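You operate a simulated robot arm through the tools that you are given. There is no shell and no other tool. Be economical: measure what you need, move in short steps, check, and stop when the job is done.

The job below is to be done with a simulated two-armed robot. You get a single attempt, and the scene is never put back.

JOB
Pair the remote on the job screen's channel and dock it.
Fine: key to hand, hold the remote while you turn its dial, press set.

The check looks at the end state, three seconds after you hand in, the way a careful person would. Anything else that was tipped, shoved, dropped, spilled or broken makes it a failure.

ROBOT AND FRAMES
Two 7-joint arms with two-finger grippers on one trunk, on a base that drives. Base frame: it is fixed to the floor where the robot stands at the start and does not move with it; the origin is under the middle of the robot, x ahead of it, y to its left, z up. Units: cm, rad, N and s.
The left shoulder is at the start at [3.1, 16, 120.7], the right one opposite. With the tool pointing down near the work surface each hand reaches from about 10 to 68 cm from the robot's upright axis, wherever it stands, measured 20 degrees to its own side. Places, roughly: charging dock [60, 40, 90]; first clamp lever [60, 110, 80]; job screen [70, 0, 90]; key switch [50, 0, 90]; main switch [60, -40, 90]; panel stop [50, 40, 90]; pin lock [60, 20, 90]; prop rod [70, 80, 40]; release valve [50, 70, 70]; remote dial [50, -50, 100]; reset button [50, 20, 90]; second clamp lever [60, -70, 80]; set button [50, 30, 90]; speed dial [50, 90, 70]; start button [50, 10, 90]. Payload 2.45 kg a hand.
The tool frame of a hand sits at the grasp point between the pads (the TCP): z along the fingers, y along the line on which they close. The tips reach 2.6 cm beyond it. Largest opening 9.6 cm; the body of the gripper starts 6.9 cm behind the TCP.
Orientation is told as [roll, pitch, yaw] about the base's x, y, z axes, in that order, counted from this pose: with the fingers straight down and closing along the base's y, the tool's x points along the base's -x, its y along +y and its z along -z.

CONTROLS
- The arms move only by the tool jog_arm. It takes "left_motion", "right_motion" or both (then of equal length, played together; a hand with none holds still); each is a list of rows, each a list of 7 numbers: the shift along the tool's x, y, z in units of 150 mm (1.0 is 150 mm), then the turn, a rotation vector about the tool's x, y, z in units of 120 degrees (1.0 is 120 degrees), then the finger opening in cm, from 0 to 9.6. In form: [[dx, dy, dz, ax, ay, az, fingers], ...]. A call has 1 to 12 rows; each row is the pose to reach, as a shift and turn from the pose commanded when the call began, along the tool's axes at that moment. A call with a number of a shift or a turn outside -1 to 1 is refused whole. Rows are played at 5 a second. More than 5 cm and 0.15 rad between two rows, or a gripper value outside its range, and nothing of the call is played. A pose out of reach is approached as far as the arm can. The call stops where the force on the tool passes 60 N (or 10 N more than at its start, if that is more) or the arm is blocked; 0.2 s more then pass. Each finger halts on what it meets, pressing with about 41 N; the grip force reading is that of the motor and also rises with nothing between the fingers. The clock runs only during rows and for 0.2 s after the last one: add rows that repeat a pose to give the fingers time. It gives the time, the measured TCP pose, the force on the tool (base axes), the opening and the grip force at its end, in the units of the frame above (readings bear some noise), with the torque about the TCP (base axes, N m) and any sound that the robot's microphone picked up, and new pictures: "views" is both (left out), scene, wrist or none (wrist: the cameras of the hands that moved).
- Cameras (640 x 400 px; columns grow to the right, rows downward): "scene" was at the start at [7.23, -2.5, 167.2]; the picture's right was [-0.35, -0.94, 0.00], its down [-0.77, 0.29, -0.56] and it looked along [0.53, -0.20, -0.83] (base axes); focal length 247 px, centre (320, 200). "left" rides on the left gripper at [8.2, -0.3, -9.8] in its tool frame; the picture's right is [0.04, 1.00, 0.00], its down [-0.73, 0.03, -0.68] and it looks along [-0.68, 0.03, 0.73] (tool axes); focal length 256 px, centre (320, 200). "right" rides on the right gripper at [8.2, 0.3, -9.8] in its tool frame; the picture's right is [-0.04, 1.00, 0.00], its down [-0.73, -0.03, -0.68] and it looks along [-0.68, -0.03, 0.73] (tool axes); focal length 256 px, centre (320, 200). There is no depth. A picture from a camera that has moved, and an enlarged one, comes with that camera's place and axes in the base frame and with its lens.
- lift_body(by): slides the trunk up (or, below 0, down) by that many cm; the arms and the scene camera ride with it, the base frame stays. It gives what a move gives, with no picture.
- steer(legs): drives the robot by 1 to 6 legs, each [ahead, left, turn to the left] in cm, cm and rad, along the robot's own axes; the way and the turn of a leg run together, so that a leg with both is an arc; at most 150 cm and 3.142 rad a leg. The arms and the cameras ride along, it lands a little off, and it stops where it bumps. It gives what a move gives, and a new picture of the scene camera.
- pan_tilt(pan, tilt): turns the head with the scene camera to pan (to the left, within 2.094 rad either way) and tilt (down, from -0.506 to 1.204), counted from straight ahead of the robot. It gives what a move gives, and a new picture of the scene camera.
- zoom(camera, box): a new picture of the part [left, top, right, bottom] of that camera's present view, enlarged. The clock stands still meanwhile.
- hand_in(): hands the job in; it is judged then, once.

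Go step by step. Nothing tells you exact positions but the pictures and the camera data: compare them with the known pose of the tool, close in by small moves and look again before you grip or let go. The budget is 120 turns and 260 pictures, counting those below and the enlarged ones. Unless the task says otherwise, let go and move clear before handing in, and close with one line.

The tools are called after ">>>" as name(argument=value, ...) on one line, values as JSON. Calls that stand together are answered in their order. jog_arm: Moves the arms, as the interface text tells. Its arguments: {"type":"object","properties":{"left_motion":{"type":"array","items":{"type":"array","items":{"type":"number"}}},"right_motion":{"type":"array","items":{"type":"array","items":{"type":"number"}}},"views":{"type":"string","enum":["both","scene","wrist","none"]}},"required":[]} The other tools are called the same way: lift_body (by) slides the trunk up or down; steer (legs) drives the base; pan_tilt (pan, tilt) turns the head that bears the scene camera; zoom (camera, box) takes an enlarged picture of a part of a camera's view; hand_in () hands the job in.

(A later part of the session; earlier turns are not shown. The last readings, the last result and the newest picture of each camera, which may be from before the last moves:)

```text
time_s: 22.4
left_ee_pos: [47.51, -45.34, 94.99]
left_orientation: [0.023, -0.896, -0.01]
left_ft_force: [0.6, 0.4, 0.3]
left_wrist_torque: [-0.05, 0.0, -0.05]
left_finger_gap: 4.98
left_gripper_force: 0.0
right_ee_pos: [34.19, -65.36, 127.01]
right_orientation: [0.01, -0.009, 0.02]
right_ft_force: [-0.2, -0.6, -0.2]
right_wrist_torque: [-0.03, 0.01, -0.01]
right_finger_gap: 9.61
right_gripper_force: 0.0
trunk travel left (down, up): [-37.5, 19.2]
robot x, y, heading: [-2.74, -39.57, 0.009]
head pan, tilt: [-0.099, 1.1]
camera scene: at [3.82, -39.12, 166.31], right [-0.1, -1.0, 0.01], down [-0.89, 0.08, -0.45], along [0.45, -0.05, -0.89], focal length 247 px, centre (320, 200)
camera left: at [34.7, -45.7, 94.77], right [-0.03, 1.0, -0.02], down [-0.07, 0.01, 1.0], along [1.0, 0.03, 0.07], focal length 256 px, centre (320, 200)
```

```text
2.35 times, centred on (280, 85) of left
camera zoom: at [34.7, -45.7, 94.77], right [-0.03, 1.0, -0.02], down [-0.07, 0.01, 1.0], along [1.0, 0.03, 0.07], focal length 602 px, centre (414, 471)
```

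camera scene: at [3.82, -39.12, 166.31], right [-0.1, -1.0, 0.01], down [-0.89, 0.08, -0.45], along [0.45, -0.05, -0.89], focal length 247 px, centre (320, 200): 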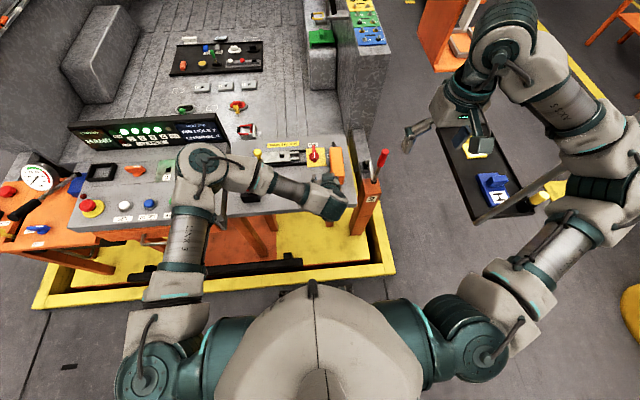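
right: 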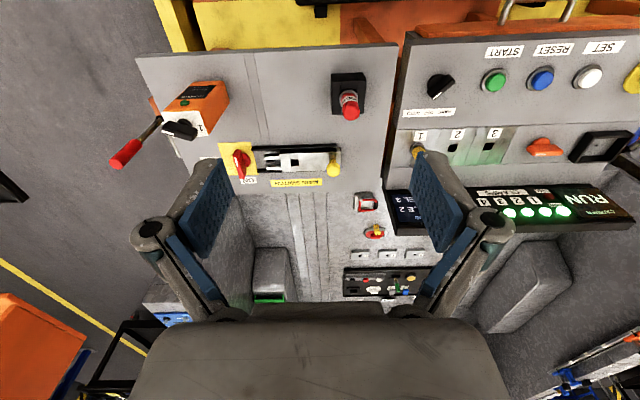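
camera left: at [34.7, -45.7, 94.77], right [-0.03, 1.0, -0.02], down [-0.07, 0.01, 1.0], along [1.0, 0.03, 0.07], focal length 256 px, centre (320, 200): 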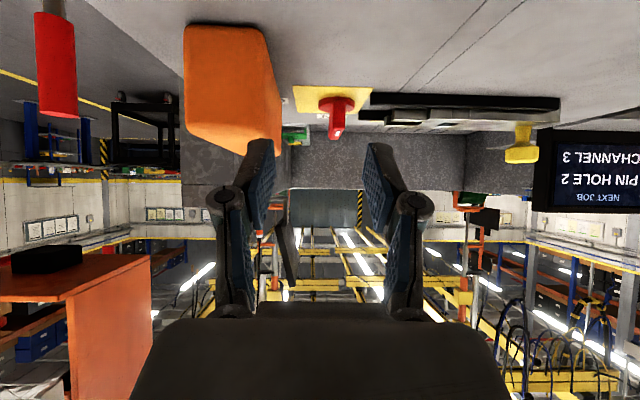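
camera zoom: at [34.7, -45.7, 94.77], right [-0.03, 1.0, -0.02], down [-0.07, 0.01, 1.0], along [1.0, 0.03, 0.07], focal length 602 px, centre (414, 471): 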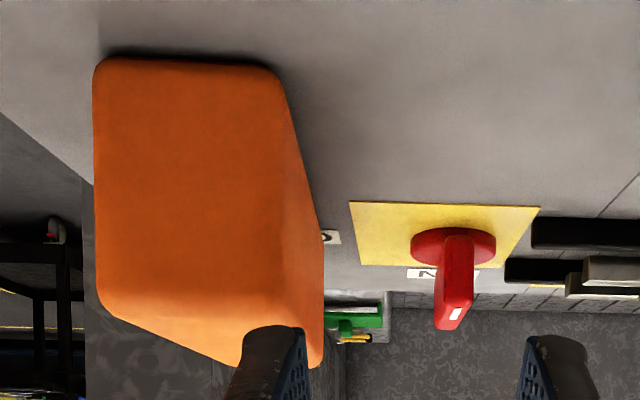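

The remote was tipped and now lies on its side, dial pointing away; main switch and the rest look untouched. I back the left hand straight out along its fingers, then up.

>>> jog_arm(left_motion=[[0, 0, -0.2, 0, 0, 0, 5], [0, 0, -0.4, 0, 0, 0, 5], [0, 0, -0.6, 0, 0, 0, 5], [-0.2, 0, -0.75, 0, 0, 0, 5], [-0.5, 0, -0.9, 0, 0, 0, 5], [-0.7, 0, -0.9, 0, 0, 0, 5]])

>>> zoom(camera="scene", box=[280, 130, 400, 230])

>>> zoom(camera="right", box=[340, 50, 500, 200])

```text
refused: row 5 steps farther than a row can; nothing moved
```

```text
4.00 times, centred on (340, 180) of scene
camera zoom: at [3.82, -39.12, 166.31], right [-0.1, -1.0, 0.01], down [-0.89, 0.08, -0.45], along [0.45, -0.05, -0.89], focal length 990 px, centre (240, 280)
```

zoom: 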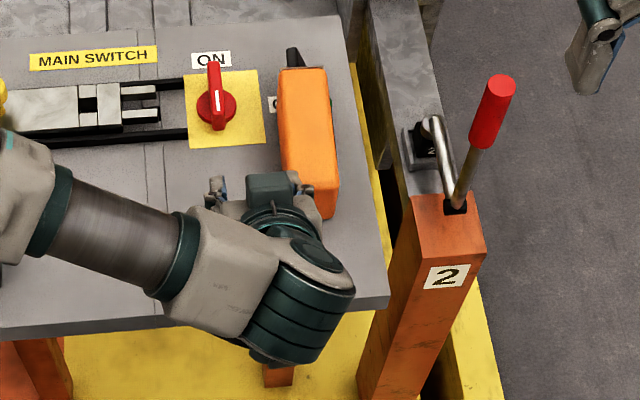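

```text
2.67 times, centred on (420, 125) of right
camera zoom: at [26.06, -65.34, 136.59], right [0.02, 1.0, 0.01], down [0.73, -0.02, 0.69], along [0.69, 0.0, -0.73], focal length 683 px, centre (53, 400)
```

zoom: 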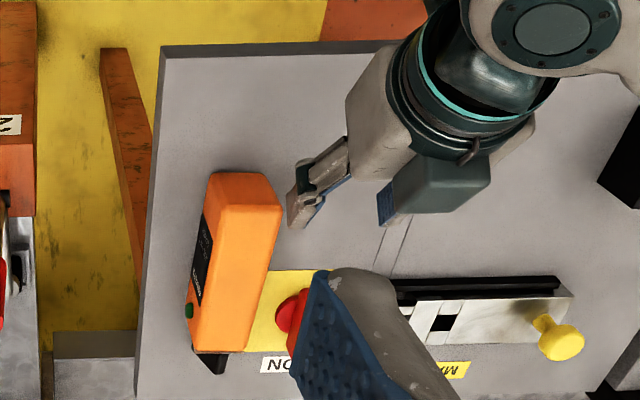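

The step was too large; I retract the left hand in smaller steps. The remote lies with its length along x from 49.6 to 63, y about -51.3, top at z 92, so the right hand can pick it from above.

>>> jog_arm(left_motion=[[0, 0, -0.2, 0, 0, 0, 5], [0, 0, -0.4, 0, 0, 0, 5], [0, 0, -0.6, 0, 0, 0, 5], [-0.2, 0.1, -0.75, 0, 0, 0, 5], [-0.4, 0.3, -0.85, 0, 0, 0, 5], [-0.5, 0.6, -0.85, 0, 0, 0, 5], [-0.6, 0.9, -0.85, 0, 0, 0, 5]], views="none")

>>> jog_arm(right_motion=[[-0.28, 0.18, 0.1, 0, 0, 0, 8], [-0.56, 0.36, 0.2, 0, 0, 0, 8], [-0.8, 0.54, 0.3, 0, 0, 0, 8], [-1, 0.72, 0.4, 0, 0, 0, 8], [-1, 0.94, 0.55, 0, 0, 0, 8], [-1, 0.94, 0.75, 0, 0, 0, 8], [-1, 0.94, 0.75, 0, 0, 0, 8]])

```text
time_s: 24.0
left_ee_pos: [42.99, -32.91, 110.17]
left_orientation: [0.03, -0.899, -0.018]
left_ft_force: [-0.5, 0.9, 1.4]
left_wrist_torque: [-0.02, -0.02, -0.03]
left_finger_gap: 4.99
left_gripper_force: 0.0
right_ee_pos: [34.28, -66.07, 126.75]
right_orientation: [0.017, -0.011, 0.021]
right_ft_force: [-0.4, 1.3, -0.3]
right_wrist_torque: [0.0, 0.0, -0.01]
right_finger_gap: 9.58
right_gripper_force: 0.0
trunk travel left (down, up): [-37.5, 19.2]
robot x, y, heading: [-3.39, -39.91, 0.005]
head pan, tilt: [-0.099, 1.1]
```

```text
refused: row 1 steps farther than a row can; nothing moved
```

>>> jog_arm(right_motion=[[-0.22, 0.18, 0.1, 0, 0, 0, 8], [-0.44, 0.36, 0.2, 0, 0, 0, 8], [-0.66, 0.54, 0.3, 0, 0, 0, 8], [-0.86, 0.72, 0.4, 0, 0, 0, 8], [-1, 0.94, 0.5, 0, 0, 0, 8], [-1, 0.97, 0.72, 0, 0, 0, 8], [-1, 0.97, 0.75, 0, 0, 0, 8]])

```text
time_s: 25.6
left_ee_pos: [42.99, -33.76, 110.04]
left_orientation: [0.039, -0.896, -0.026]
left_ft_force: [0.0, -0.9, 0.1]
left_wrist_torque: [0.01, 0.03, 0.01]
left_finger_gap: 5.01
left_gripper_force: 0.0
right_ee_pos: [49.03, -52.16, 115.76]
right_orientation: [0.026, -0.01, 0.018]
right_ft_force: [-0.4, 0.0, -0.9]
right_wrist_torque: [0.02, 0.01, 0.02]
right_finger_gap: 8.01
right_gripper_force: 0.1
trunk travel left (down, up): [-37.5, 19.2]
robot x, y, heading: [-3.04, -39.99, 0.002]
head pan, tilt: [-0.099, 1.1]
camera scene: at [3.86, -41.14, 166.3], right [-0.1, -1.0, 0.0], down [-0.89, 0.09, -0.45], along [0.45, -0.04, -0.89], focal length 247 px, centre (320, 200)
camera right: at [40.86, -52.16, 125.46], right [0.02, 1.0, 0.02], down [0.73, -0.03, 0.68], along [0.69, 0.0, -0.73], focal length 256 px, centre (320, 200)
```

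scene: 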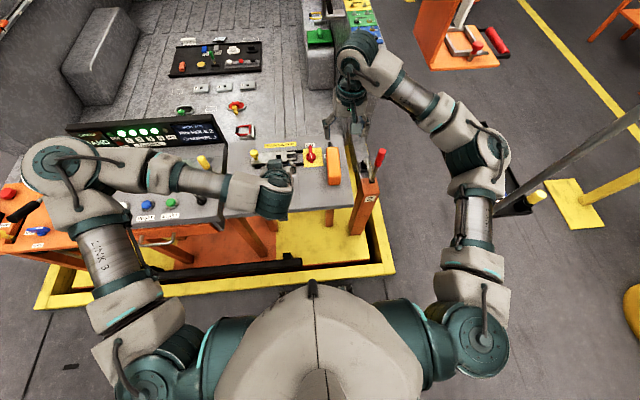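
right: 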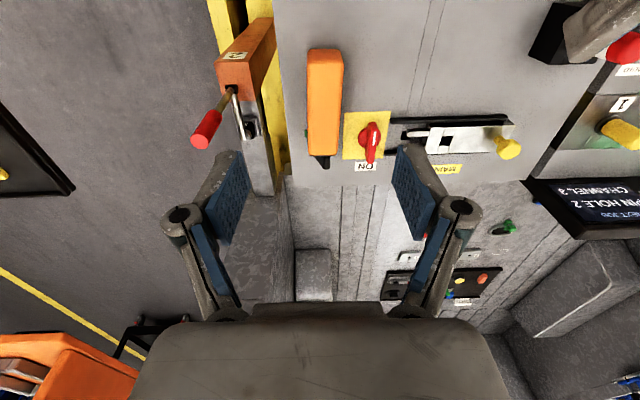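

The remote's axis is at y ≈ -51.2. I move over it at x 55 and descend to 101.5.

>>> jog_arm(right_motion=[[-0.2, 0.03, 0.15, 0.006, 0.002, 0.009, 8], [-0.4, 0.063, 0.35, 0.0124, 0.005, 0.018, 8], [-0.4, 0.063, 0.6, 0.0124, 0.005, 0.018, 8], [-0.4, 0.063, 0.8, 0.0124, 0.005, 0.018, 8], [-0.4, 0.063, 0.95, 0.0124, 0.005, 0.018, 8], [-0.4, 0.063, 0.95, 0.0124, 0.005, 0.018, 8]])

```text
time_s: 27.0
left_ee_pos: [42.89, -32.85, 109.93]
left_orientation: [0.031, -0.894, -0.018]
left_ft_force: [0.1, -0.6, -0.2]
left_wrist_torque: [0.0, 0.02, -0.04]
left_finger_gap: 4.99
left_gripper_force: 0.1
right_ee_pos: [55.2, -49.85, 101.83]
right_orientation: [-0.008, 0.001, -0.018]
right_ft_force: [-0.2, 0.7, 0.4]
right_wrist_torque: [0.02, 0.01, -0.03]
right_finger_gap: 8.0
right_gripper_force: 0.0
trunk travel left (down, up): [-37.5, 19.2]
robot x, y, heading: [-3.1, -39.81, 0.007]
head pan, tilt: [-0.099, 1.1]
camera scene: at [3.9, -39.94, 166.31], right [-0.1, -1.0, 0.0], down [-0.89, 0.08, -0.45], along [0.45, -0.05, -0.89], focal length 247 px, centre (320, 200)
camera right: at [47.22, -49.24, 111.54], right [0.06, 1.0, -0.01], down [0.73, -0.04, 0.68], along [0.68, -0.05, -0.73], focal length 256 px, centre (320, 200)
```

scene: 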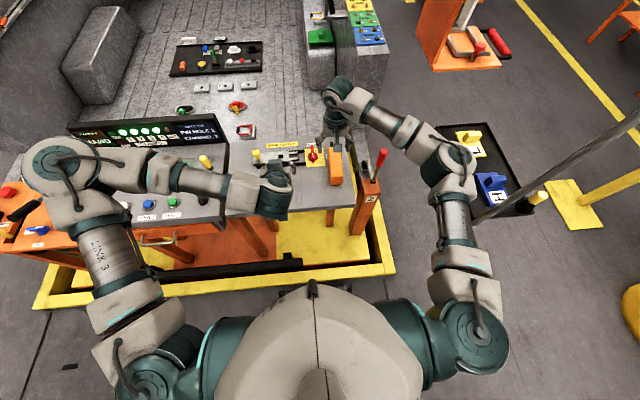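
right: 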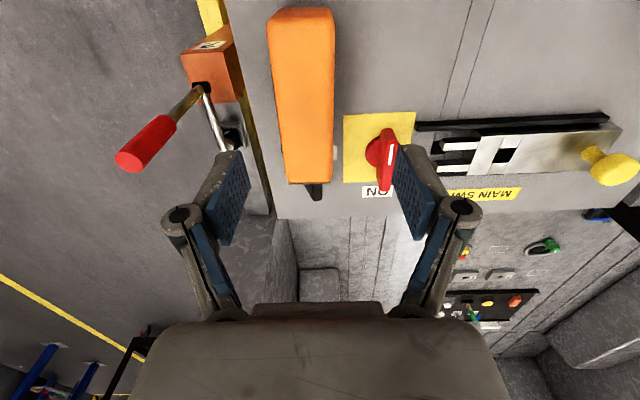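

Body sways a bit, so I correct sideways by -1.3 cm, narrow the fingers to 6.5 and descend to 95.5 for a check.

>>> jog_arm(right_motion=[[-0.02, -0.09, 0.1, 0, 0, 0, 7], [-0.02, -0.09, 0.28, 0, 0, 0, 6.5], [-0.02, -0.09, 0.42, 0, 0, 0, 6.5], [-0.02, -0.09, 0.42, 0, 0, 0, 6.5], [-0.02, -0.09, 0.42, 0, 0, 0, 6.5]])

```text
time_s: 28.2
left_ee_pos: [43.03, -33.03, 110.11]
left_orientation: [0.031, -0.895, -0.018]
left_ft_force: [1.0, 0.4, -0.1]
left_wrist_torque: [0.01, 0.03, 0.02]
left_finger_gap: 5.0
left_gripper_force: 0.0
right_ee_pos: [55.6, -51.41, 95.49]
right_orientation: [-0.006, 0.002, -0.019]
right_ft_force: [0.5, 0.6, 0.4]
right_wrist_torque: [-0.04, 0.02, -0.02]
right_finger_gap: 6.49
right_gripper_force: 0.0
trunk travel left (down, up): [-37.5, 19.2]
robot x, y, heading: [-3.05, -39.79, 0.006]
head pan, tilt: [-0.099, 1.1]
camera scene: at [3.93, -40.2, 166.3], right [-0.1, -1.0, 0.0], down [-0.89, 0.09, -0.45], along [0.45, -0.04, -0.89], focal length 247 px, centre (320, 200)
camera right: at [47.51, -50.83, 105.22], right [0.06, 1.0, -0.01], down [0.73, -0.04, 0.68], along [0.68, -0.04, -0.74], focal length 256 px, centre (320, 200)
```

scene: 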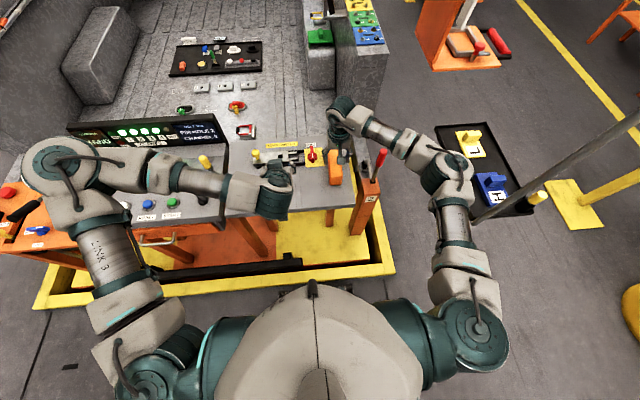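
right: 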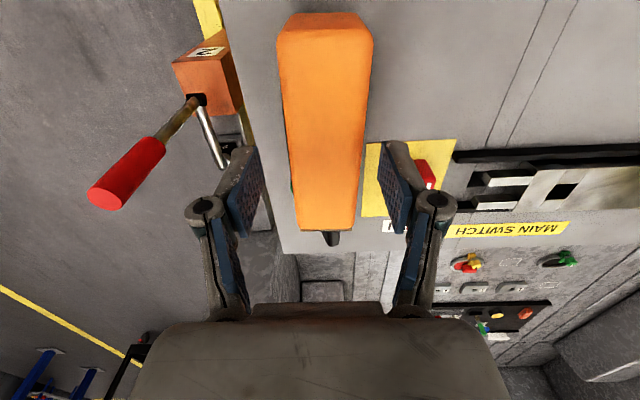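

Centred between the fingers. Down 5.4 cm and close.

>>> jog_arm(right_motion=[[0, 0, 0.12, 0, 0, 0, 6.5], [0, 0, 0.24, 0, 0, 0, 6.5], [0, 0, 0.36, 0, 0, 0, 6.5], [0, 0, 0.36, 0, 0, 0, 6.5], [0, 0, 0.36, 0, 0, 0, 5.2], [0, 0, 0.36, 0, 0, 0, 4.4], [0, 0, 0.36, 0, 0, 0, 3.8], [0, 0, 0.36, 0, 0, 0, 3.2]])

```text
time_s: 30.0
left_ee_pos: [43.04, -33.09, 109.99]
left_orientation: [0.033, -0.896, -0.019]
left_ft_force: [0.6, 0.3, -0.1]
left_wrist_torque: [-0.01, -0.02, -0.02]
left_finger_gap: 5.01
left_gripper_force: 0.0
right_ee_pos: [55.44, -51.52, 90.13]
right_orientation: [-0.004, 0.001, -0.018]
right_ft_force: [-0.2, 1.3, 2.3]
right_wrist_torque: [0.01, -0.09, 0.12]
right_finger_gap: 4.54
right_gripper_force: 41.7
trunk travel left (down, up): [-37.5, 19.2]
robot x, y, heading: [-2.85, -39.91, 0.008]
head pan, tilt: [-0.099, 1.1]
camera scene: at [3.88, -40.32, 166.31], right [-0.1, -1.0, 0.0], down [-0.89, 0.09, -0.45], along [0.45, -0.04, -0.89], focal length 247 px, centre (320, 200)
camera right: at [47.41, -50.93, 99.86], right [0.06, 1.0, -0.01], down [0.73, -0.04, 0.68], along [0.68, -0.04, -0.73], focal length 256 px, centre (320, 200)
```

scene: 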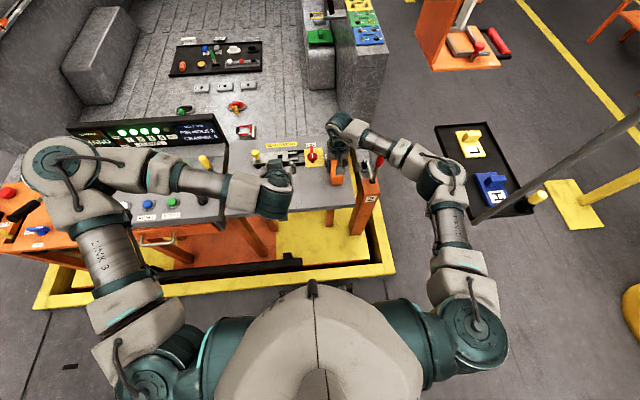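
right: 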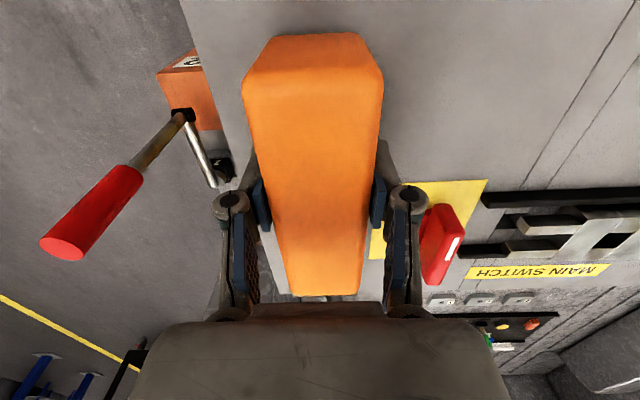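

Gripped at 4.5 cm. I lift it straight up 15 cm.

>>> jog_arm(right_motion=[[0, 0, -0.15, 0, 0, 0, 3.2], [0, 0, -0.4, 0, 0, 0, 3.2], [0, 0, -0.7, 0, 0, 0, 3.2], [0, 0, -1, 0, 0, 0, 3.2], [0, 0, -1, 0, 0, 0, 3.2]])

```text
time_s: 31.2
left_ee_pos: [43.02, -33.23, 109.9]
left_orientation: [0.032, -0.894, -0.022]
left_ft_force: [0.2, -0.7, 0.3]
left_wrist_torque: [-0.04, 0.01, 0.02]
left_finger_gap: 4.99
left_gripper_force: 0.1
right_ee_pos: [55.54, -51.37, 104.92]
right_orientation: [-0.006, 0.002, -0.019]
right_ft_force: [0.0, -0.3, 0.1]
right_wrist_torque: [0.01, -0.01, 0.02]
right_finger_gap: 3.18
right_gripper_force: 0.1
trunk travel left (down, up): [-37.5, 19.2]
robot x, y, heading: [-3.34, -39.85, 0.008]
head pan, tilt: [-0.099, 1.1]
camera scene: at [3.96, -40.35, 166.3], right [-0.1, -1.0, 0.0], down [-0.89, 0.09, -0.45], along [0.45, -0.04, -0.89], focal length 247 px, centre (320, 200)
camera right: at [47.49, -50.92, 114.82], right [0.06, 1.0, -0.01], down [0.73, -0.04, 0.68], along [0.68, -0.04, -0.74], focal length 256 px, centre (320, 200)
```

scene: 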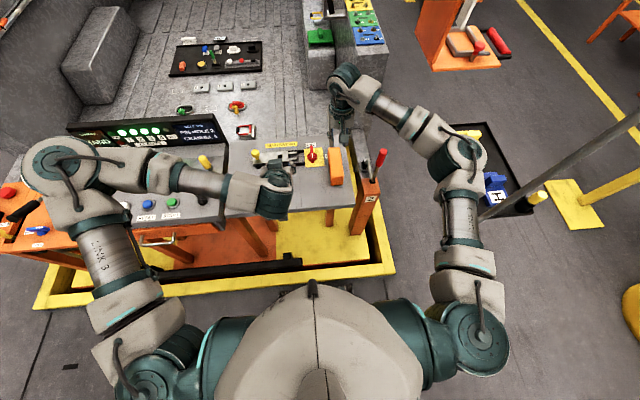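
right: 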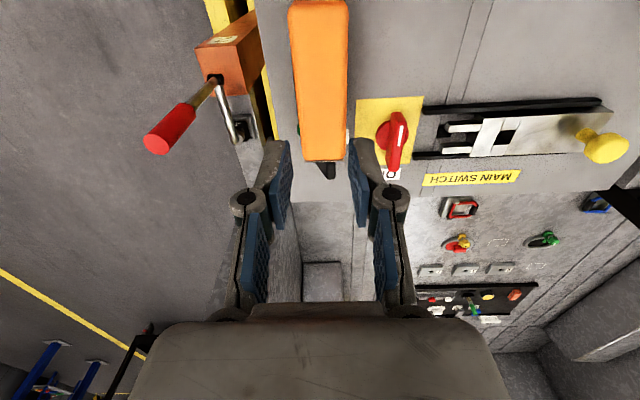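

The remote slipped out and stayed lying in the same spot. I go back down a little deeper, close fully, and lift very slowly to see what happens.

>>> jog_arm(right_motion=[[-0.03, 0.01, 0.2, 0, 0, 0, 6.8], [-0.06, 0.01, 0.5, 0, 0, 0, 6.8], [-0.06, 0.01, 0.8, 0, 0, 0, 6.8], [-0.06, 0.01, 1.0, 0, 0, 0, 6.8], [-0.06, 0.01, 1.0, 0, 0, 0, 6.8]], views="wrist")

>>> jog_arm(right_motion=[[0, 0, 0.04, 0, 0, 0, 5.5], [0, 0, 0.04, 0, 0, 0, 4.6], [0, 0, 0.04, 0, 0, 0, 4.0], [0, 0, 0.04, 0, 0, 0, 3], [0, 0, 0.04, 0, 0, 0, 2], [0, 0, 0.04, 0, 0, 0, 2], [0, 0, 0.04, 0, 0, 0, 2]], views="wrist")

```text
time_s: 32.4
left_ee_pos: [42.95, -33.13, 110.03]
left_orientation: [0.033, -0.896, -0.022]
left_ft_force: [-0.9, -0.5, 0.5]
left_wrist_torque: [0.02, 0.01, 0.02]
left_finger_gap: 5.0
left_gripper_force: 0.0
right_ee_pos: [56.24, -51.36, 89.96]
right_orientation: [-0.005, 0.0, -0.02]
right_ft_force: [0.4, 0.3, -0.1]
right_wrist_torque: [0.01, -0.03, -0.06]
right_finger_gap: 6.79
right_gripper_force: 0.1
trunk travel left (down, up): [-37.5, 19.2]
robot x, y, heading: [-2.87, -40.09, 0.005]
head pan, tilt: [-0.099, 1.1]
camera right: at [48.21, -50.76, 99.82], right [0.06, 1.0, -0.01], down [0.73, -0.04, 0.68], along [0.68, -0.04, -0.73], focal length 256 px, centre (320, 200)
```

right: 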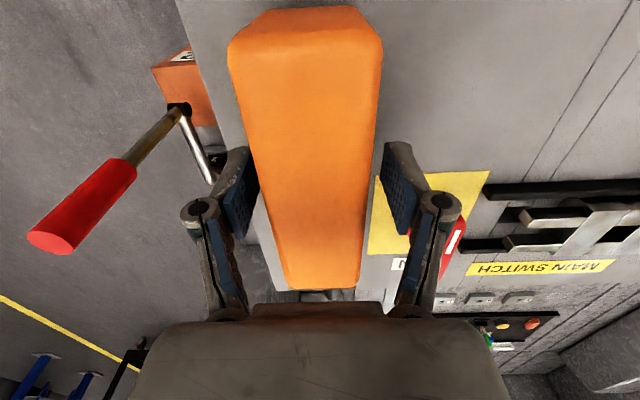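

```text
time_s: 34.0
left_ee_pos: [43.0, -33.19, 109.89]
left_orientation: [0.033, -0.896, -0.021]
left_ft_force: [-1.2, 0.4, -0.2]
left_wrist_torque: [0.01, -0.01, -0.04]
left_finger_gap: 5.0
left_gripper_force: 0.0
right_ee_pos: [56.43, -51.31, 89.35]
right_orientation: [-0.005, 0.001, -0.019]
right_ft_force: [1.3, -0.6, 0.2]
right_wrist_torque: [-0.07, -0.15, -0.01]
right_finger_gap: 4.51
right_gripper_force: 40.9
trunk travel left (down, up): [-37.5, 19.2]
robot x, y, heading: [-2.74, -39.83, 0.001]
head pan, tilt: [-0.099, 1.1]
camera right: at [48.3, -50.73, 99.16], right [0.06, 1.0, -0.01], down [0.73, -0.04, 0.68], along [0.68, -0.04, -0.74], focal length 256 px, centre (320, 200)
```

right: 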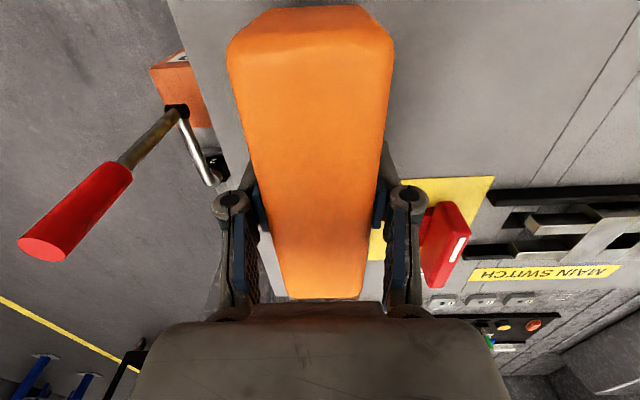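

Grip is firm at 4.5 cm again. I lift only 1.5 cm slowly and read the opening.

>>> jog_arm(right_motion=[[0, 0, -0.01, 0, 0, 0, 2], [0, 0, -0.02, 0, 0, 0, 2], [0, 0, -0.035, 0, 0, 0, 2], [0, 0, -0.05, 0, 0, 0, 2], [0, 0, -0.065, 0, 0, 0, 2], [0, 0, -0.08, 0, 0, 0, 2], [0, 0, -0.1, 0, 0, 0, 2]], views="wrist")

```text
time_s: 35.6
left_ee_pos: [43.05, -33.21, 110.03]
left_orientation: [0.033, -0.895, -0.021]
left_ft_force: [-0.3, 0.2, -0.7]
left_wrist_torque: [-0.01, 0.0, 0.01]
left_finger_gap: 5.0
left_gripper_force: 0.1
right_ee_pos: [56.32, -51.26, 90.87]
right_orientation: [-0.006, 0.004, -0.019]
right_ft_force: [0.6, -0.9, -2.9]
right_wrist_torque: [0.0, 0.03, -0.02]
right_finger_gap: 4.53
right_gripper_force: 40.8
trunk travel left (down, up): [-37.5, 19.2]
robot x, y, heading: [-2.73, -39.57, 0.001]
head pan, tilt: [-0.099, 1.1]
camera right: at [48.35, -50.83, 100.67], right [0.06, 1.0, -0.01], down [0.73, -0.04, 0.68], along [0.68, -0.04, -0.74], focal length 256 px, centre (320, 200)
```

right: 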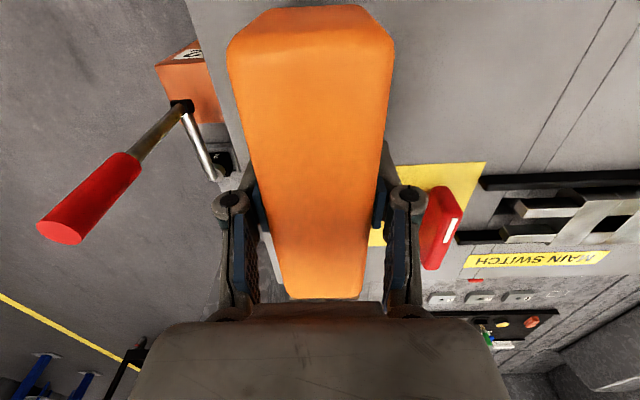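

It is held now (about 3 N of weight). I keep lifting at a gentle pace.

>>> jog_arm(right_motion=[[0, 0, -0.03, 0, 0, 0, 2], [0, 0, -0.08, 0, 0, 0, 2], [0, 0, -0.15, 0, 0, 0, 2], [0, 0, -0.23, 0, 0, 0, 2], [0, 0, -0.31, 0, 0, 0, 2], [0, 0, -0.39, 0, 0, 0, 2], [0, 0, -0.47, 0, 0, 0, 2], [0, 0, -0.55, 0, 0, 0, 2], [0, 0, -0.63, 0, 0, 0, 2], [0, 0, -0.7, 0, 0, 0, 2], [0, 0, -0.76, 0, 0, 0, 2], [0, 0, -0.8, 0, 0, 0, 2]], views="wrist")

```text
time_s: 38.2
left_ee_pos: [43.0, -33.27, 109.88]
left_orientation: [0.031, -0.896, -0.019]
left_ft_force: [-0.2, 0.1, 0.5]
left_wrist_torque: [0.0, 0.01, -0.01]
left_finger_gap: 4.99
left_gripper_force: 0.0
right_ee_pos: [56.3, -51.29, 102.84]
right_orientation: [-0.005, 0.002, -0.018]
right_ft_force: [0.1, 0.5, -3.8]
right_wrist_torque: [-0.02, 0.02, 0.0]
right_finger_gap: 4.52
right_gripper_force: 40.3
trunk travel left (down, up): [-37.5, 19.2]
robot x, y, heading: [-2.86, -40.17, 0.008]
head pan, tilt: [-0.099, 1.1]
camera right: at [48.38, -50.83, 112.67], right [0.06, 1.0, -0.01], down [0.73, -0.04, 0.68], along [0.68, -0.04, -0.74], focal length 256 px, centre (320, 200)
```

right: 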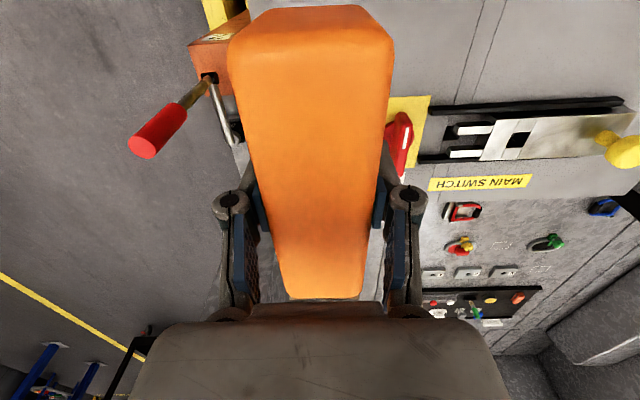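

Held steady. I bring it back toward me while tilting the hand 90° so the dial points up.

>>> jog_arm(right_motion=[[0.04, 0.005, -0.02, 0, -0.0625, 0, 2], [0.1, 0.015, -0.04, 0, -0.125, 0, 2], [0.16, 0.02, -0.06, 0, -0.1875, 0, 2], [0.22, 0.03, -0.08, 0, -0.25, 0, 2], [0.28, 0.04, -0.1, 0, -0.3125, 0, 2], [0.34, 0.05, -0.12, 0, -0.375, 0, 2], [0.4, 0.06, -0.14, 0, -0.4375, 0, 2], [0.46, 0.07, -0.16, 0, -0.5, 0, 2], [0.52, 0.08, -0.18, 0, -0.5625, 0, 2], [0.58, 0.09, -0.2, 0, -0.625, 0, 2], [0.64, 0.09, -0.2, 0, -0.6875, 0, 2], [0.68, 0.09, -0.2, 0, -0.75, 0, 2]])

```text
time_s: 40.8
left_ee_pos: [43.06, -32.87, 110.0]
left_orientation: [0.029, -0.894, -0.017]
left_ft_force: [0.5, -0.3, 0.6]
left_wrist_torque: [-0.03, 0.03, -0.01]
left_finger_gap: 5.02
left_gripper_force: 0.1
right_ee_pos: [45.51, -47.85, 106.79]
right_orientation: [-1.293, -1.563, 1.269]
right_ft_force: [-0.3, 1.0, -2.5]
right_wrist_torque: [-0.01, 0.05, -0.03]
right_finger_gap: 4.52
right_gripper_force: 41.0
right hand out of reach, approached as far as the arm can: row 12
trunk travel left (down, up): [-37.5, 19.2]
robot x, y, heading: [-3.3, -39.91, 0.001]
head pan, tilt: [-0.099, 1.1]
camera scene: at [3.96, -39.83, 166.29], right [-0.1, -1.0, 0.0], down [-0.89, 0.08, -0.45], along [0.45, -0.05, -0.89], focal length 247 px, centre (320, 200)
camera right: at [35.9, -47.44, 98.63], right [0.02, 1.0, 0.03], down [-0.68, -0.01, 0.74], along [0.74, -0.04, 0.68], focal length 256 px, centre (320, 200)
```

scene: 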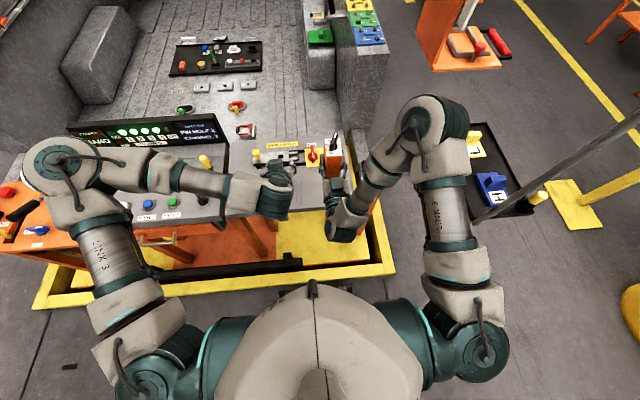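
right: 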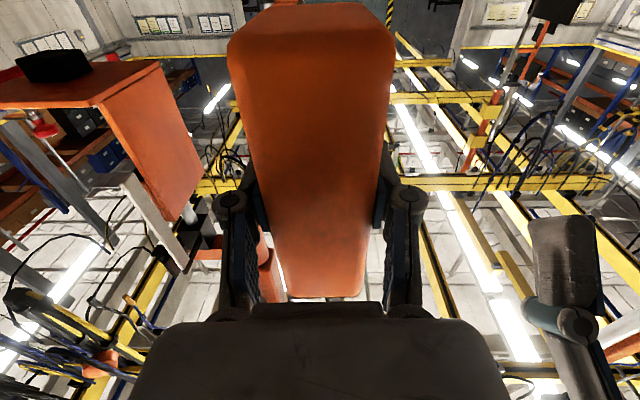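

Upright now. I look at the dial.

>>> zoom(camera="scene", box=[300, 120, 372, 180])

```text
6.67 times, centred on (336, 150) of scene
camera zoom: at [3.96, -39.83, 166.29], right [-0.1, -1.0, 0.0], down [-0.89, 0.08, -0.45], along [0.45, -0.05, -0.89], focal length 1649 px, centre (213, 533)
```

zoom: 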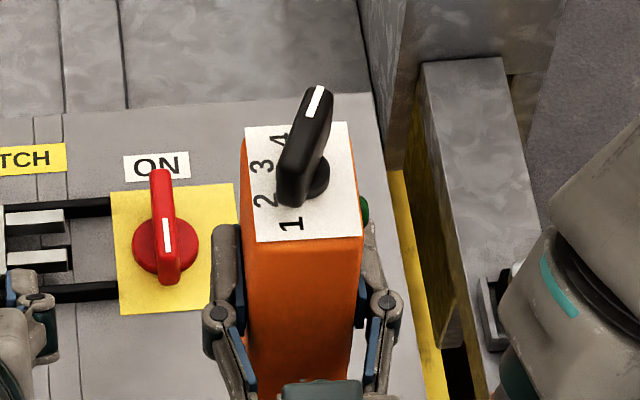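

The pointer is now near -20° and the 3 at about +65° (base angles), dial axis about (46, -47.9), plate z ≈ 113.6. I raise and straighten the left hand first.

>>> jog_arm(left_motion=[[-0.12, 0, -0.095, 0, 0.061, 0, 5], [-0.25, 0, -0.2, 0, 0.122, 0, 5], [-0.38, 0, -0.3, 0, 0.183, 0, 5], [-0.51, 0, -0.41, 0, 0.244, 0, 5], [-0.64, 0, -0.51, 0, 0.305, 0, 5], [-0.77, 0, -0.62, 0, 0.366, 0, 5], [-0.9, 0, -0.72, 0, 0.427, 0, 5], [-0.95, 0, -0.76, 0, 0.427, 0, 5]], views="none")

```text
time_s: 42.6
left_ee_pos: [43.06, -33.53, 128.53]
left_orientation: [0.021, 0.0, 0.005]
left_ft_force: [0.2, -0.4, 0.4]
left_wrist_torque: [-0.01, 0.01, -0.02]
left_finger_gap: 4.99
left_gripper_force: 0.1
right_ee_pos: [45.56, -48.15, 106.88]
right_orientation: [-1.029, -1.565, 1.007]
right_ft_force: [0.1, 0.2, -2.8]
right_wrist_torque: [-0.02, 0.01, -0.03]
right_finger_gap: 4.53
right_gripper_force: 41.3
trunk travel left (down, up): [-37.5, 19.2]
robot x, y, heading: [-3.3, -39.82, 0.002]
head pan, tilt: [-0.099, 1.1]
```

>>> jog_arm(left_motion=[[-0.04, -0.2, 0, 0.004, 0, 0.05, 5], [-0.08, -0.4, 0, 0.008, 0, 0.1, 5], [-0.12, -0.6, 0, 0.01, 0, 0.15, 5], [-0.16, -0.8, 0.08, 0.01, 0, 0.167, 5], [-0.19, -0.967, 0.17, 0.01, 0, 0.167, 5], [-0.19, -0.967, 0.17, 0.01, 0, 0.167, 5]])

```text
time_s: 44.0
left_ee_pos: [46.02, -48.02, 125.58]
left_orientation: [-0.001, 0.0, -0.342]
left_ft_force: [0.0, 0.7, 0.5]
left_wrist_torque: [0.01, 0.02, -0.04]
left_finger_gap: 5.01
left_gripper_force: 0.0
right_ee_pos: [45.59, -48.24, 106.86]
right_orientation: [-0.899, -1.564, 0.877]
right_ft_force: [0.1, -0.5, -2.4]
right_wrist_torque: [-0.03, 0.04, -0.03]
right_finger_gap: 4.54
right_gripper_force: 41.0
trunk travel left (down, up): [-37.5, 19.2]
robot x, y, heading: [-2.98, -40.16, 0.005]
head pan, tilt: [-0.099, 1.1]
camera scene: at [3.92, -40.53, 166.3], right [-0.1, -1.0, 0.0], down [-0.89, 0.09, -0.45], along [0.45, -0.04, -0.89], focal length 247 px, centre (320, 200)
camera left: at [38.28, -45.58, 135.43], right [0.3, 0.95, 0.0], down [0.7, -0.22, 0.68], along [0.65, -0.2, -0.74], focal length 256 px, centre (320, 200)
```

scene: 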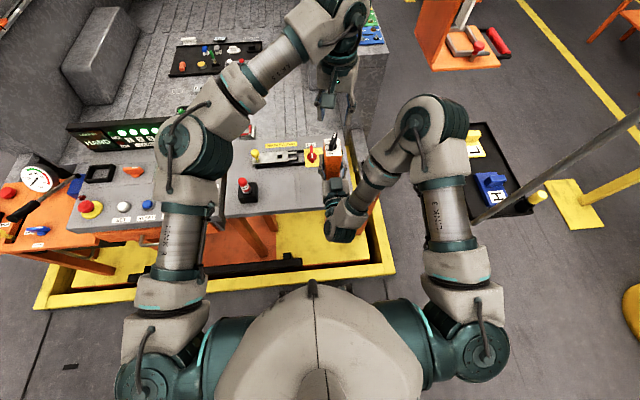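
left: 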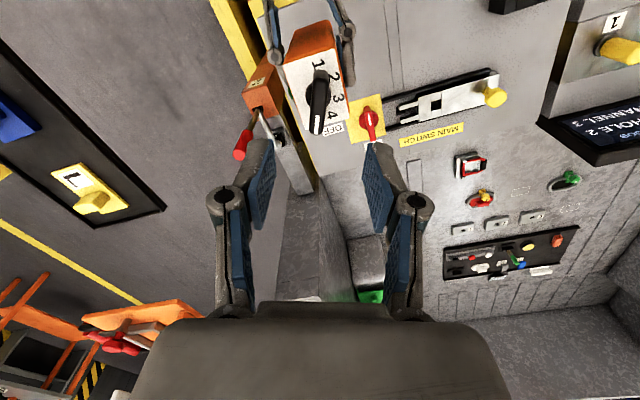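

>>> zoom(camera="left", box=[272, 20, 368, 140])

```text
3.33 times, centred on (320, 80) of left
camera zoom: at [38.28, -45.58, 135.43], right [0.3, 0.95, 0.0], down [0.7, -0.22, 0.68], along [0.65, -0.2, -0.74], focal length 853 px, centre (320, 600)
```

zoom: 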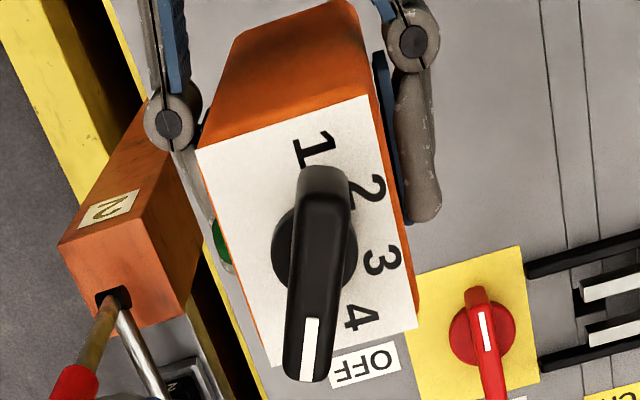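

Bar at about -22°, centred under the hand. I descend 8.3 cm.

>>> jog_arm(left_motion=[[0, 0, 0.14, 0, 0, 0, 4.5], [0, 0, 0.28, 0, 0, 0, 4.5], [0, 0, 0.42, 0, 0, 0, 4.5], [0, 0, 0.553, 0, 0, 0, 4.5], [0, 0, 0.553, 0, 0, 0, 4.5]])

```text
time_s: 45.2
left_ee_pos: [45.93, -48.07, 117.22]
left_orientation: [0.0, 0.002, -0.343]
left_ft_force: [-1.3, 0.0, 0.4]
left_wrist_torque: [-0.01, -0.01, 0.02]
left_finger_gap: 4.51
left_gripper_force: 0.1
right_ee_pos: [45.68, -48.26, 106.81]
right_orientation: [-0.92, -1.566, 0.894]
right_ft_force: [-0.9, 0.4, -2.9]
right_wrist_torque: [-0.01, 0.04, 0.03]
right_finger_gap: 4.52
right_gripper_force: 40.9
trunk travel left (down, up): [-37.5, 19.2]
robot x, y, heading: [-2.79, -40.05, 0.005]
head pan, tilt: [-0.099, 1.1]
camera scene: at [3.92, -40.48, 166.3], right [-0.1, -1.0, 0.0], down [-0.89, 0.09, -0.45], along [0.45, -0.04, -0.89], focal length 247 px, centre (320, 200)
camera left: at [38.2, -45.58, 127.05], right [0.3, 0.95, 0.0], down [0.7, -0.22, 0.68], along [0.65, -0.2, -0.74], focal length 256 px, centre (320, 200)
```

scene: 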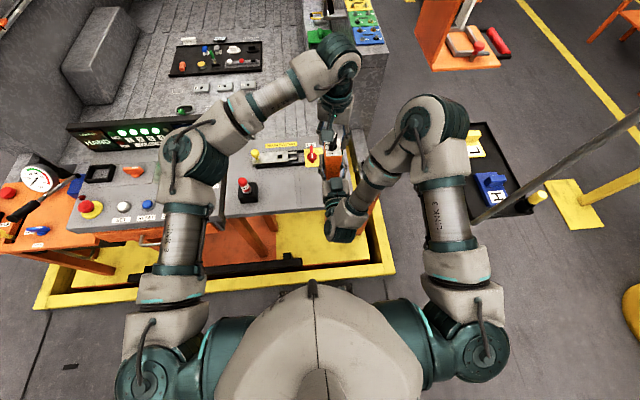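
left: 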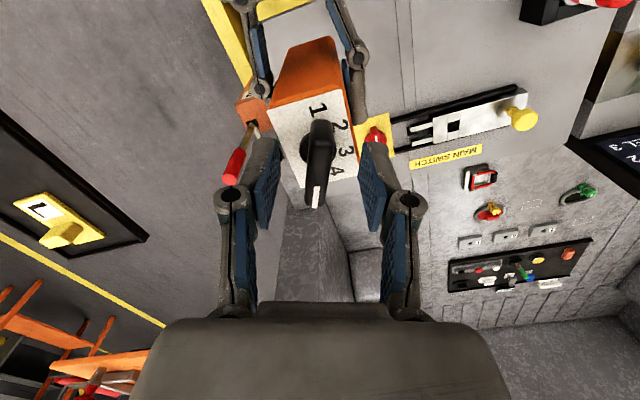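

Knob is between the fingers. I lower 0.5 cm and close on the bar.

>>> jog_arm(left_motion=[[0, 0, 0.017, 0, 0, 0, 4.5], [0, 0, 0.035, 0, 0, 0, 4.5], [0, 0, 0.035, 0, 0, 0, 3], [0, 0, 0.035, 0, 0, 0, 2], [0, 0, 0.035, 0, 0, 0, 1.3], [0, 0, 0.035, 0, 0, 0, 0.8], [0, 0, 0.035, 0, 0, 0, 0.8]])

>>> zoom(camera="left", box=[240, 60, 400, 240])

```text
time_s: 46.8
left_ee_pos: [46.04, -48.05, 116.76]
left_orientation: [0.0, 0.003, -0.345]
left_ft_force: [-0.7, -7.4, 5.7]
left_wrist_torque: [-0.33, -0.08, -0.83]
left_finger_gap: 1.19
left_gripper_force: 38.9
right_ee_pos: [45.63, -48.21, 106.69]
right_orientation: [-0.739, -1.564, 0.718]
right_ft_force: [1.1, 6.5, -9.4]
right_wrist_torque: [-0.36, 0.24, 0.87]
right_finger_gap: 4.55
right_gripper_force: 40.7
trunk travel left (down, up): [-37.5, 19.2]
robot x, y, heading: [-2.83, -40.03, 0.008]
head pan, tilt: [-0.099, 1.1]
camera scene: at [3.96, -40.48, 166.3], right [-0.1, -1.0, 0.0], down [-0.89, 0.09, -0.45], along [0.45, -0.04, -0.89], focal length 247 px, centre (320, 200)
camera left: at [38.19, -45.59, 126.6], right [0.3, 0.95, 0.0], down [0.7, -0.22, 0.68], along [0.65, -0.2, -0.74], focal length 256 px, centre (320, 200)
```

scene: 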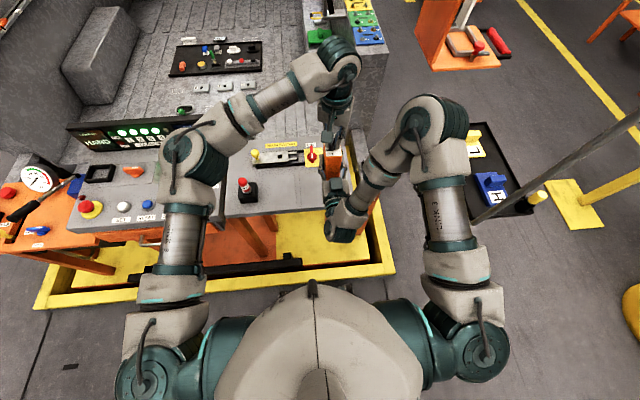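
left: 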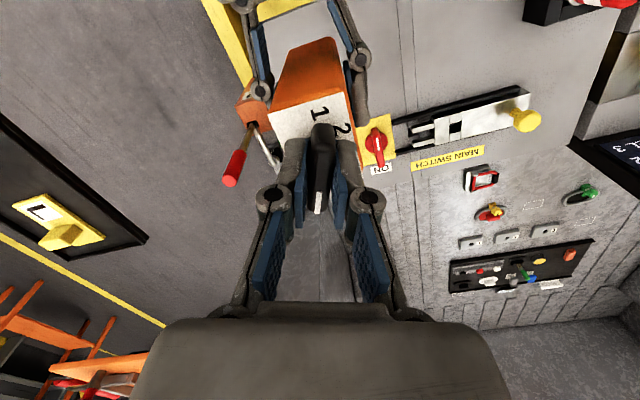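

```text
2.22 times, centred on (320, 150) of left
camera zoom: at [38.19, -45.59, 126.6], right [0.3, 0.95, 0.0], down [0.7, -0.22, 0.68], along [0.65, -0.2, -0.74], focal length 569 px, centre (320, 311)
```

zoom: 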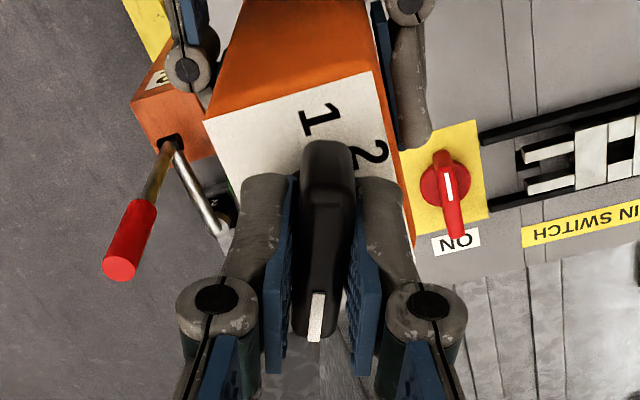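

Gripped at 1.2 cm. I turn it about 88° to the left.

>>> jog_arm(left_motion=[[0, 0, 0, 0, 0, -0.067, 0.8], [0, 0, 0, 0, 0, -0.134, 0.8], [0, 0, 0, 0, 0, -0.2, 0.8], [0, 0, 0, 0, 0, -0.267, 0.8], [0, 0, 0, 0, 0, -0.334, 0.8], [0, 0, 0, 0, 0, -0.4, 0.8], [0, 0, 0, 0, 0, -0.467, 0.8], [0, 0, 0, 0, 0, -0.534, 0.8], [0, 0, 0, 0, 0, -0.6, 0.8], [0, 0, 0, 0, 0, -0.667, 0.8], [0, 0, 0, 0, 0, -0.735, 0.8], [0, 0, 0, 0, 0, -0.735, 0.8]])

>>> zoom(camera="left", box=[240, 60, 400, 240])

```text
time_s: 49.4
left_ee_pos: [46.04, -47.96, 116.71]
left_orientation: [0.002, -0.002, 1.198]
left_ft_force: [-1.8, -7.5, 1.0]
left_wrist_torque: [-0.19, 0.03, -0.1]
left_finger_gap: 0.83
left_gripper_force: 0.7
right_ee_pos: [45.58, -48.22, 106.77]
right_orientation: [-0.879, -1.56, 0.856]
right_ft_force: [2.3, 7.1, -3.4]
right_wrist_torque: [-0.52, 0.22, 0.14]
right_finger_gap: 4.81
right_gripper_force: 41.0
trunk travel left (down, up): [-37.5, 19.2]
robot x, y, heading: [-2.68, -39.96, 0.006]
head pan, tilt: [-0.099, 1.1]
camera scene: at [3.95, -40.47, 166.3], right [-0.1, -1.0, 0.0], down [-0.89, 0.09, -0.45], along [0.45, -0.04, -0.89], focal length 247 px, centre (320, 200)
camera left: at [43.35, -55.64, 126.55], right [-0.95, 0.33, 0.0], down [0.24, 0.69, 0.68], along [0.22, 0.64, -0.73], focal length 256 px, centre (320, 200)
```

scene: 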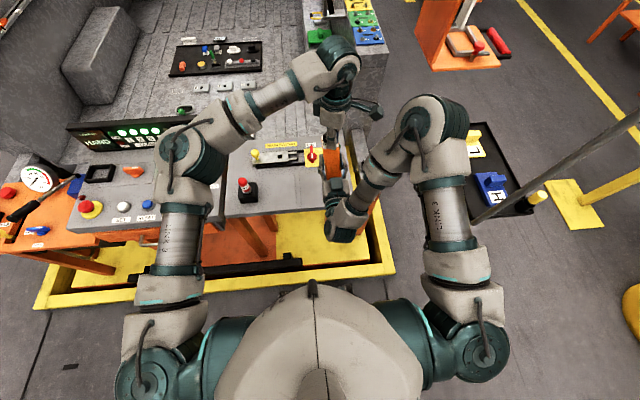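
left: 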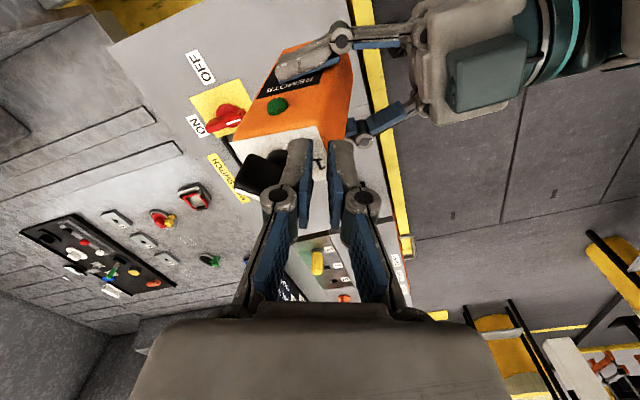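

```text
2.22 times, centred on (320, 150) of left
camera zoom: at [43.35, -55.64, 126.55], right [-0.95, 0.33, 0.0], down [0.24, 0.69, 0.68], along [0.22, 0.64, -0.73], focal length 569 px, centre (320, 311)
```

zoom: 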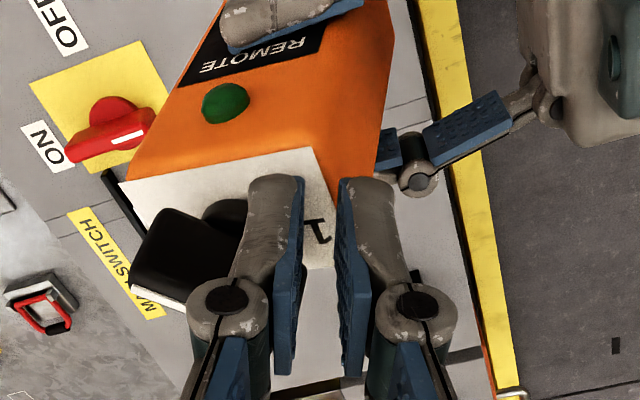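

The knob slipped out and the remote shifted in the right hand's grip. I open the left hand, raise it and look.

>>> jog_arm(left_motion=[[0, 0, 0, 0, 0, 0, 2], [0, 0, -0.1, 0, 0, 0, 4], [0, 0, -0.3, 0, 0, 0.06, 4.5], [0, 0, -0.5, 0, 0, 0.12, 4.5], [0, 0, -0.6, 0, 0, 0.18, 4.5], [0, 0, -0.6, 0, 0, 0.24, 4.5], [0, 0, -0.6, 0, 0, 0.3, 4.5], [0, 0, -0.6, 0, 0, 0.36, 4.5], [0, 0, -0.6, 0, 0, 0.42, 4.5]])

>>> zoom(camera="left", box=[240, 0, 400, 160])

>>> zoom(camera="right", box=[160, 0, 480, 320])

```text
time_s: 51.4
left_ee_pos: [45.93, -48.03, 125.68]
left_orientation: [0.001, 0.002, 0.314]
left_ft_force: [-0.2, -0.4, 0.8]
left_wrist_torque: [0.04, 0.0, -0.01]
left_finger_gap: 4.49
left_gripper_force: 0.1
right_ee_pos: [45.51, -48.27, 106.85]
right_orientation: [-0.845, -1.564, 0.822]
right_ft_force: [-0.5, -0.3, -3.0]
right_wrist_torque: [-0.03, 0.04, 0.0]
right_finger_gap: 4.58
right_gripper_force: 41.1
trunk travel left (down, up): [-37.5, 19.2]
robot x, y, heading: [-3.0, -40.01, 0.001]
head pan, tilt: [-0.099, 1.1]
camera scene: at [3.95, -40.5, 166.3], right [-0.1, -1.0, 0.0], down [-0.89, 0.09, -0.45], along [0.45, -0.04, -0.89], focal length 247 px, centre (320, 200)
camera left: at [38.34, -50.83, 135.55], right [-0.35, 0.94, 0.0], down [0.69, 0.25, 0.68], along [0.64, 0.24, -0.74], focal length 256 px, centre (320, 200)
```

scene: 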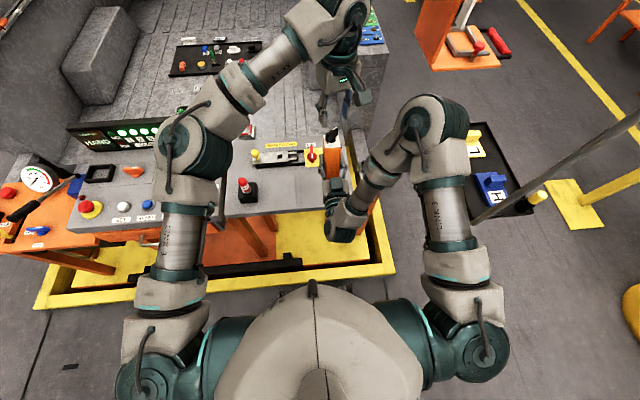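
left: 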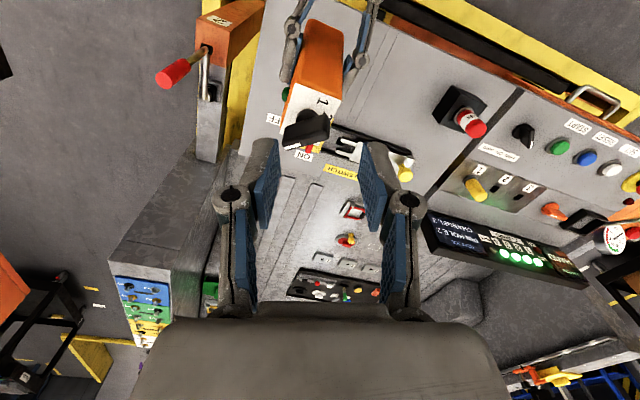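

```text
2.50 times, centred on (320, 80) of left
camera zoom: at [38.34, -50.83, 135.55], right [-0.35, 0.94, 0.0], down [0.69, 0.25, 0.68], along [0.64, 0.24, -0.74], focal length 640 px, centre (320, 500)
```

zoom: 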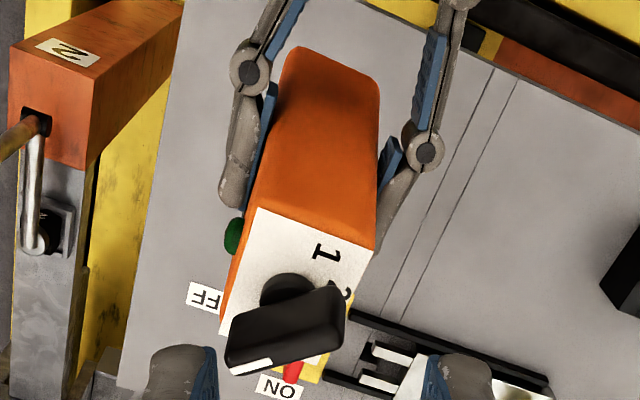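

```text
1.25 times, centred on (320, 160) of right
camera zoom: at [35.86, -47.71, 98.63], right [0.02, 1.0, 0.04], down [-0.68, -0.01, 0.74], along [0.74, -0.04, 0.68], focal length 320 px, centre (320, 250)
```

zoom: 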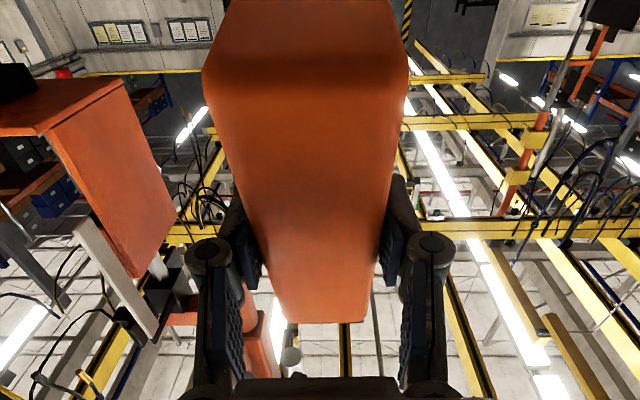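

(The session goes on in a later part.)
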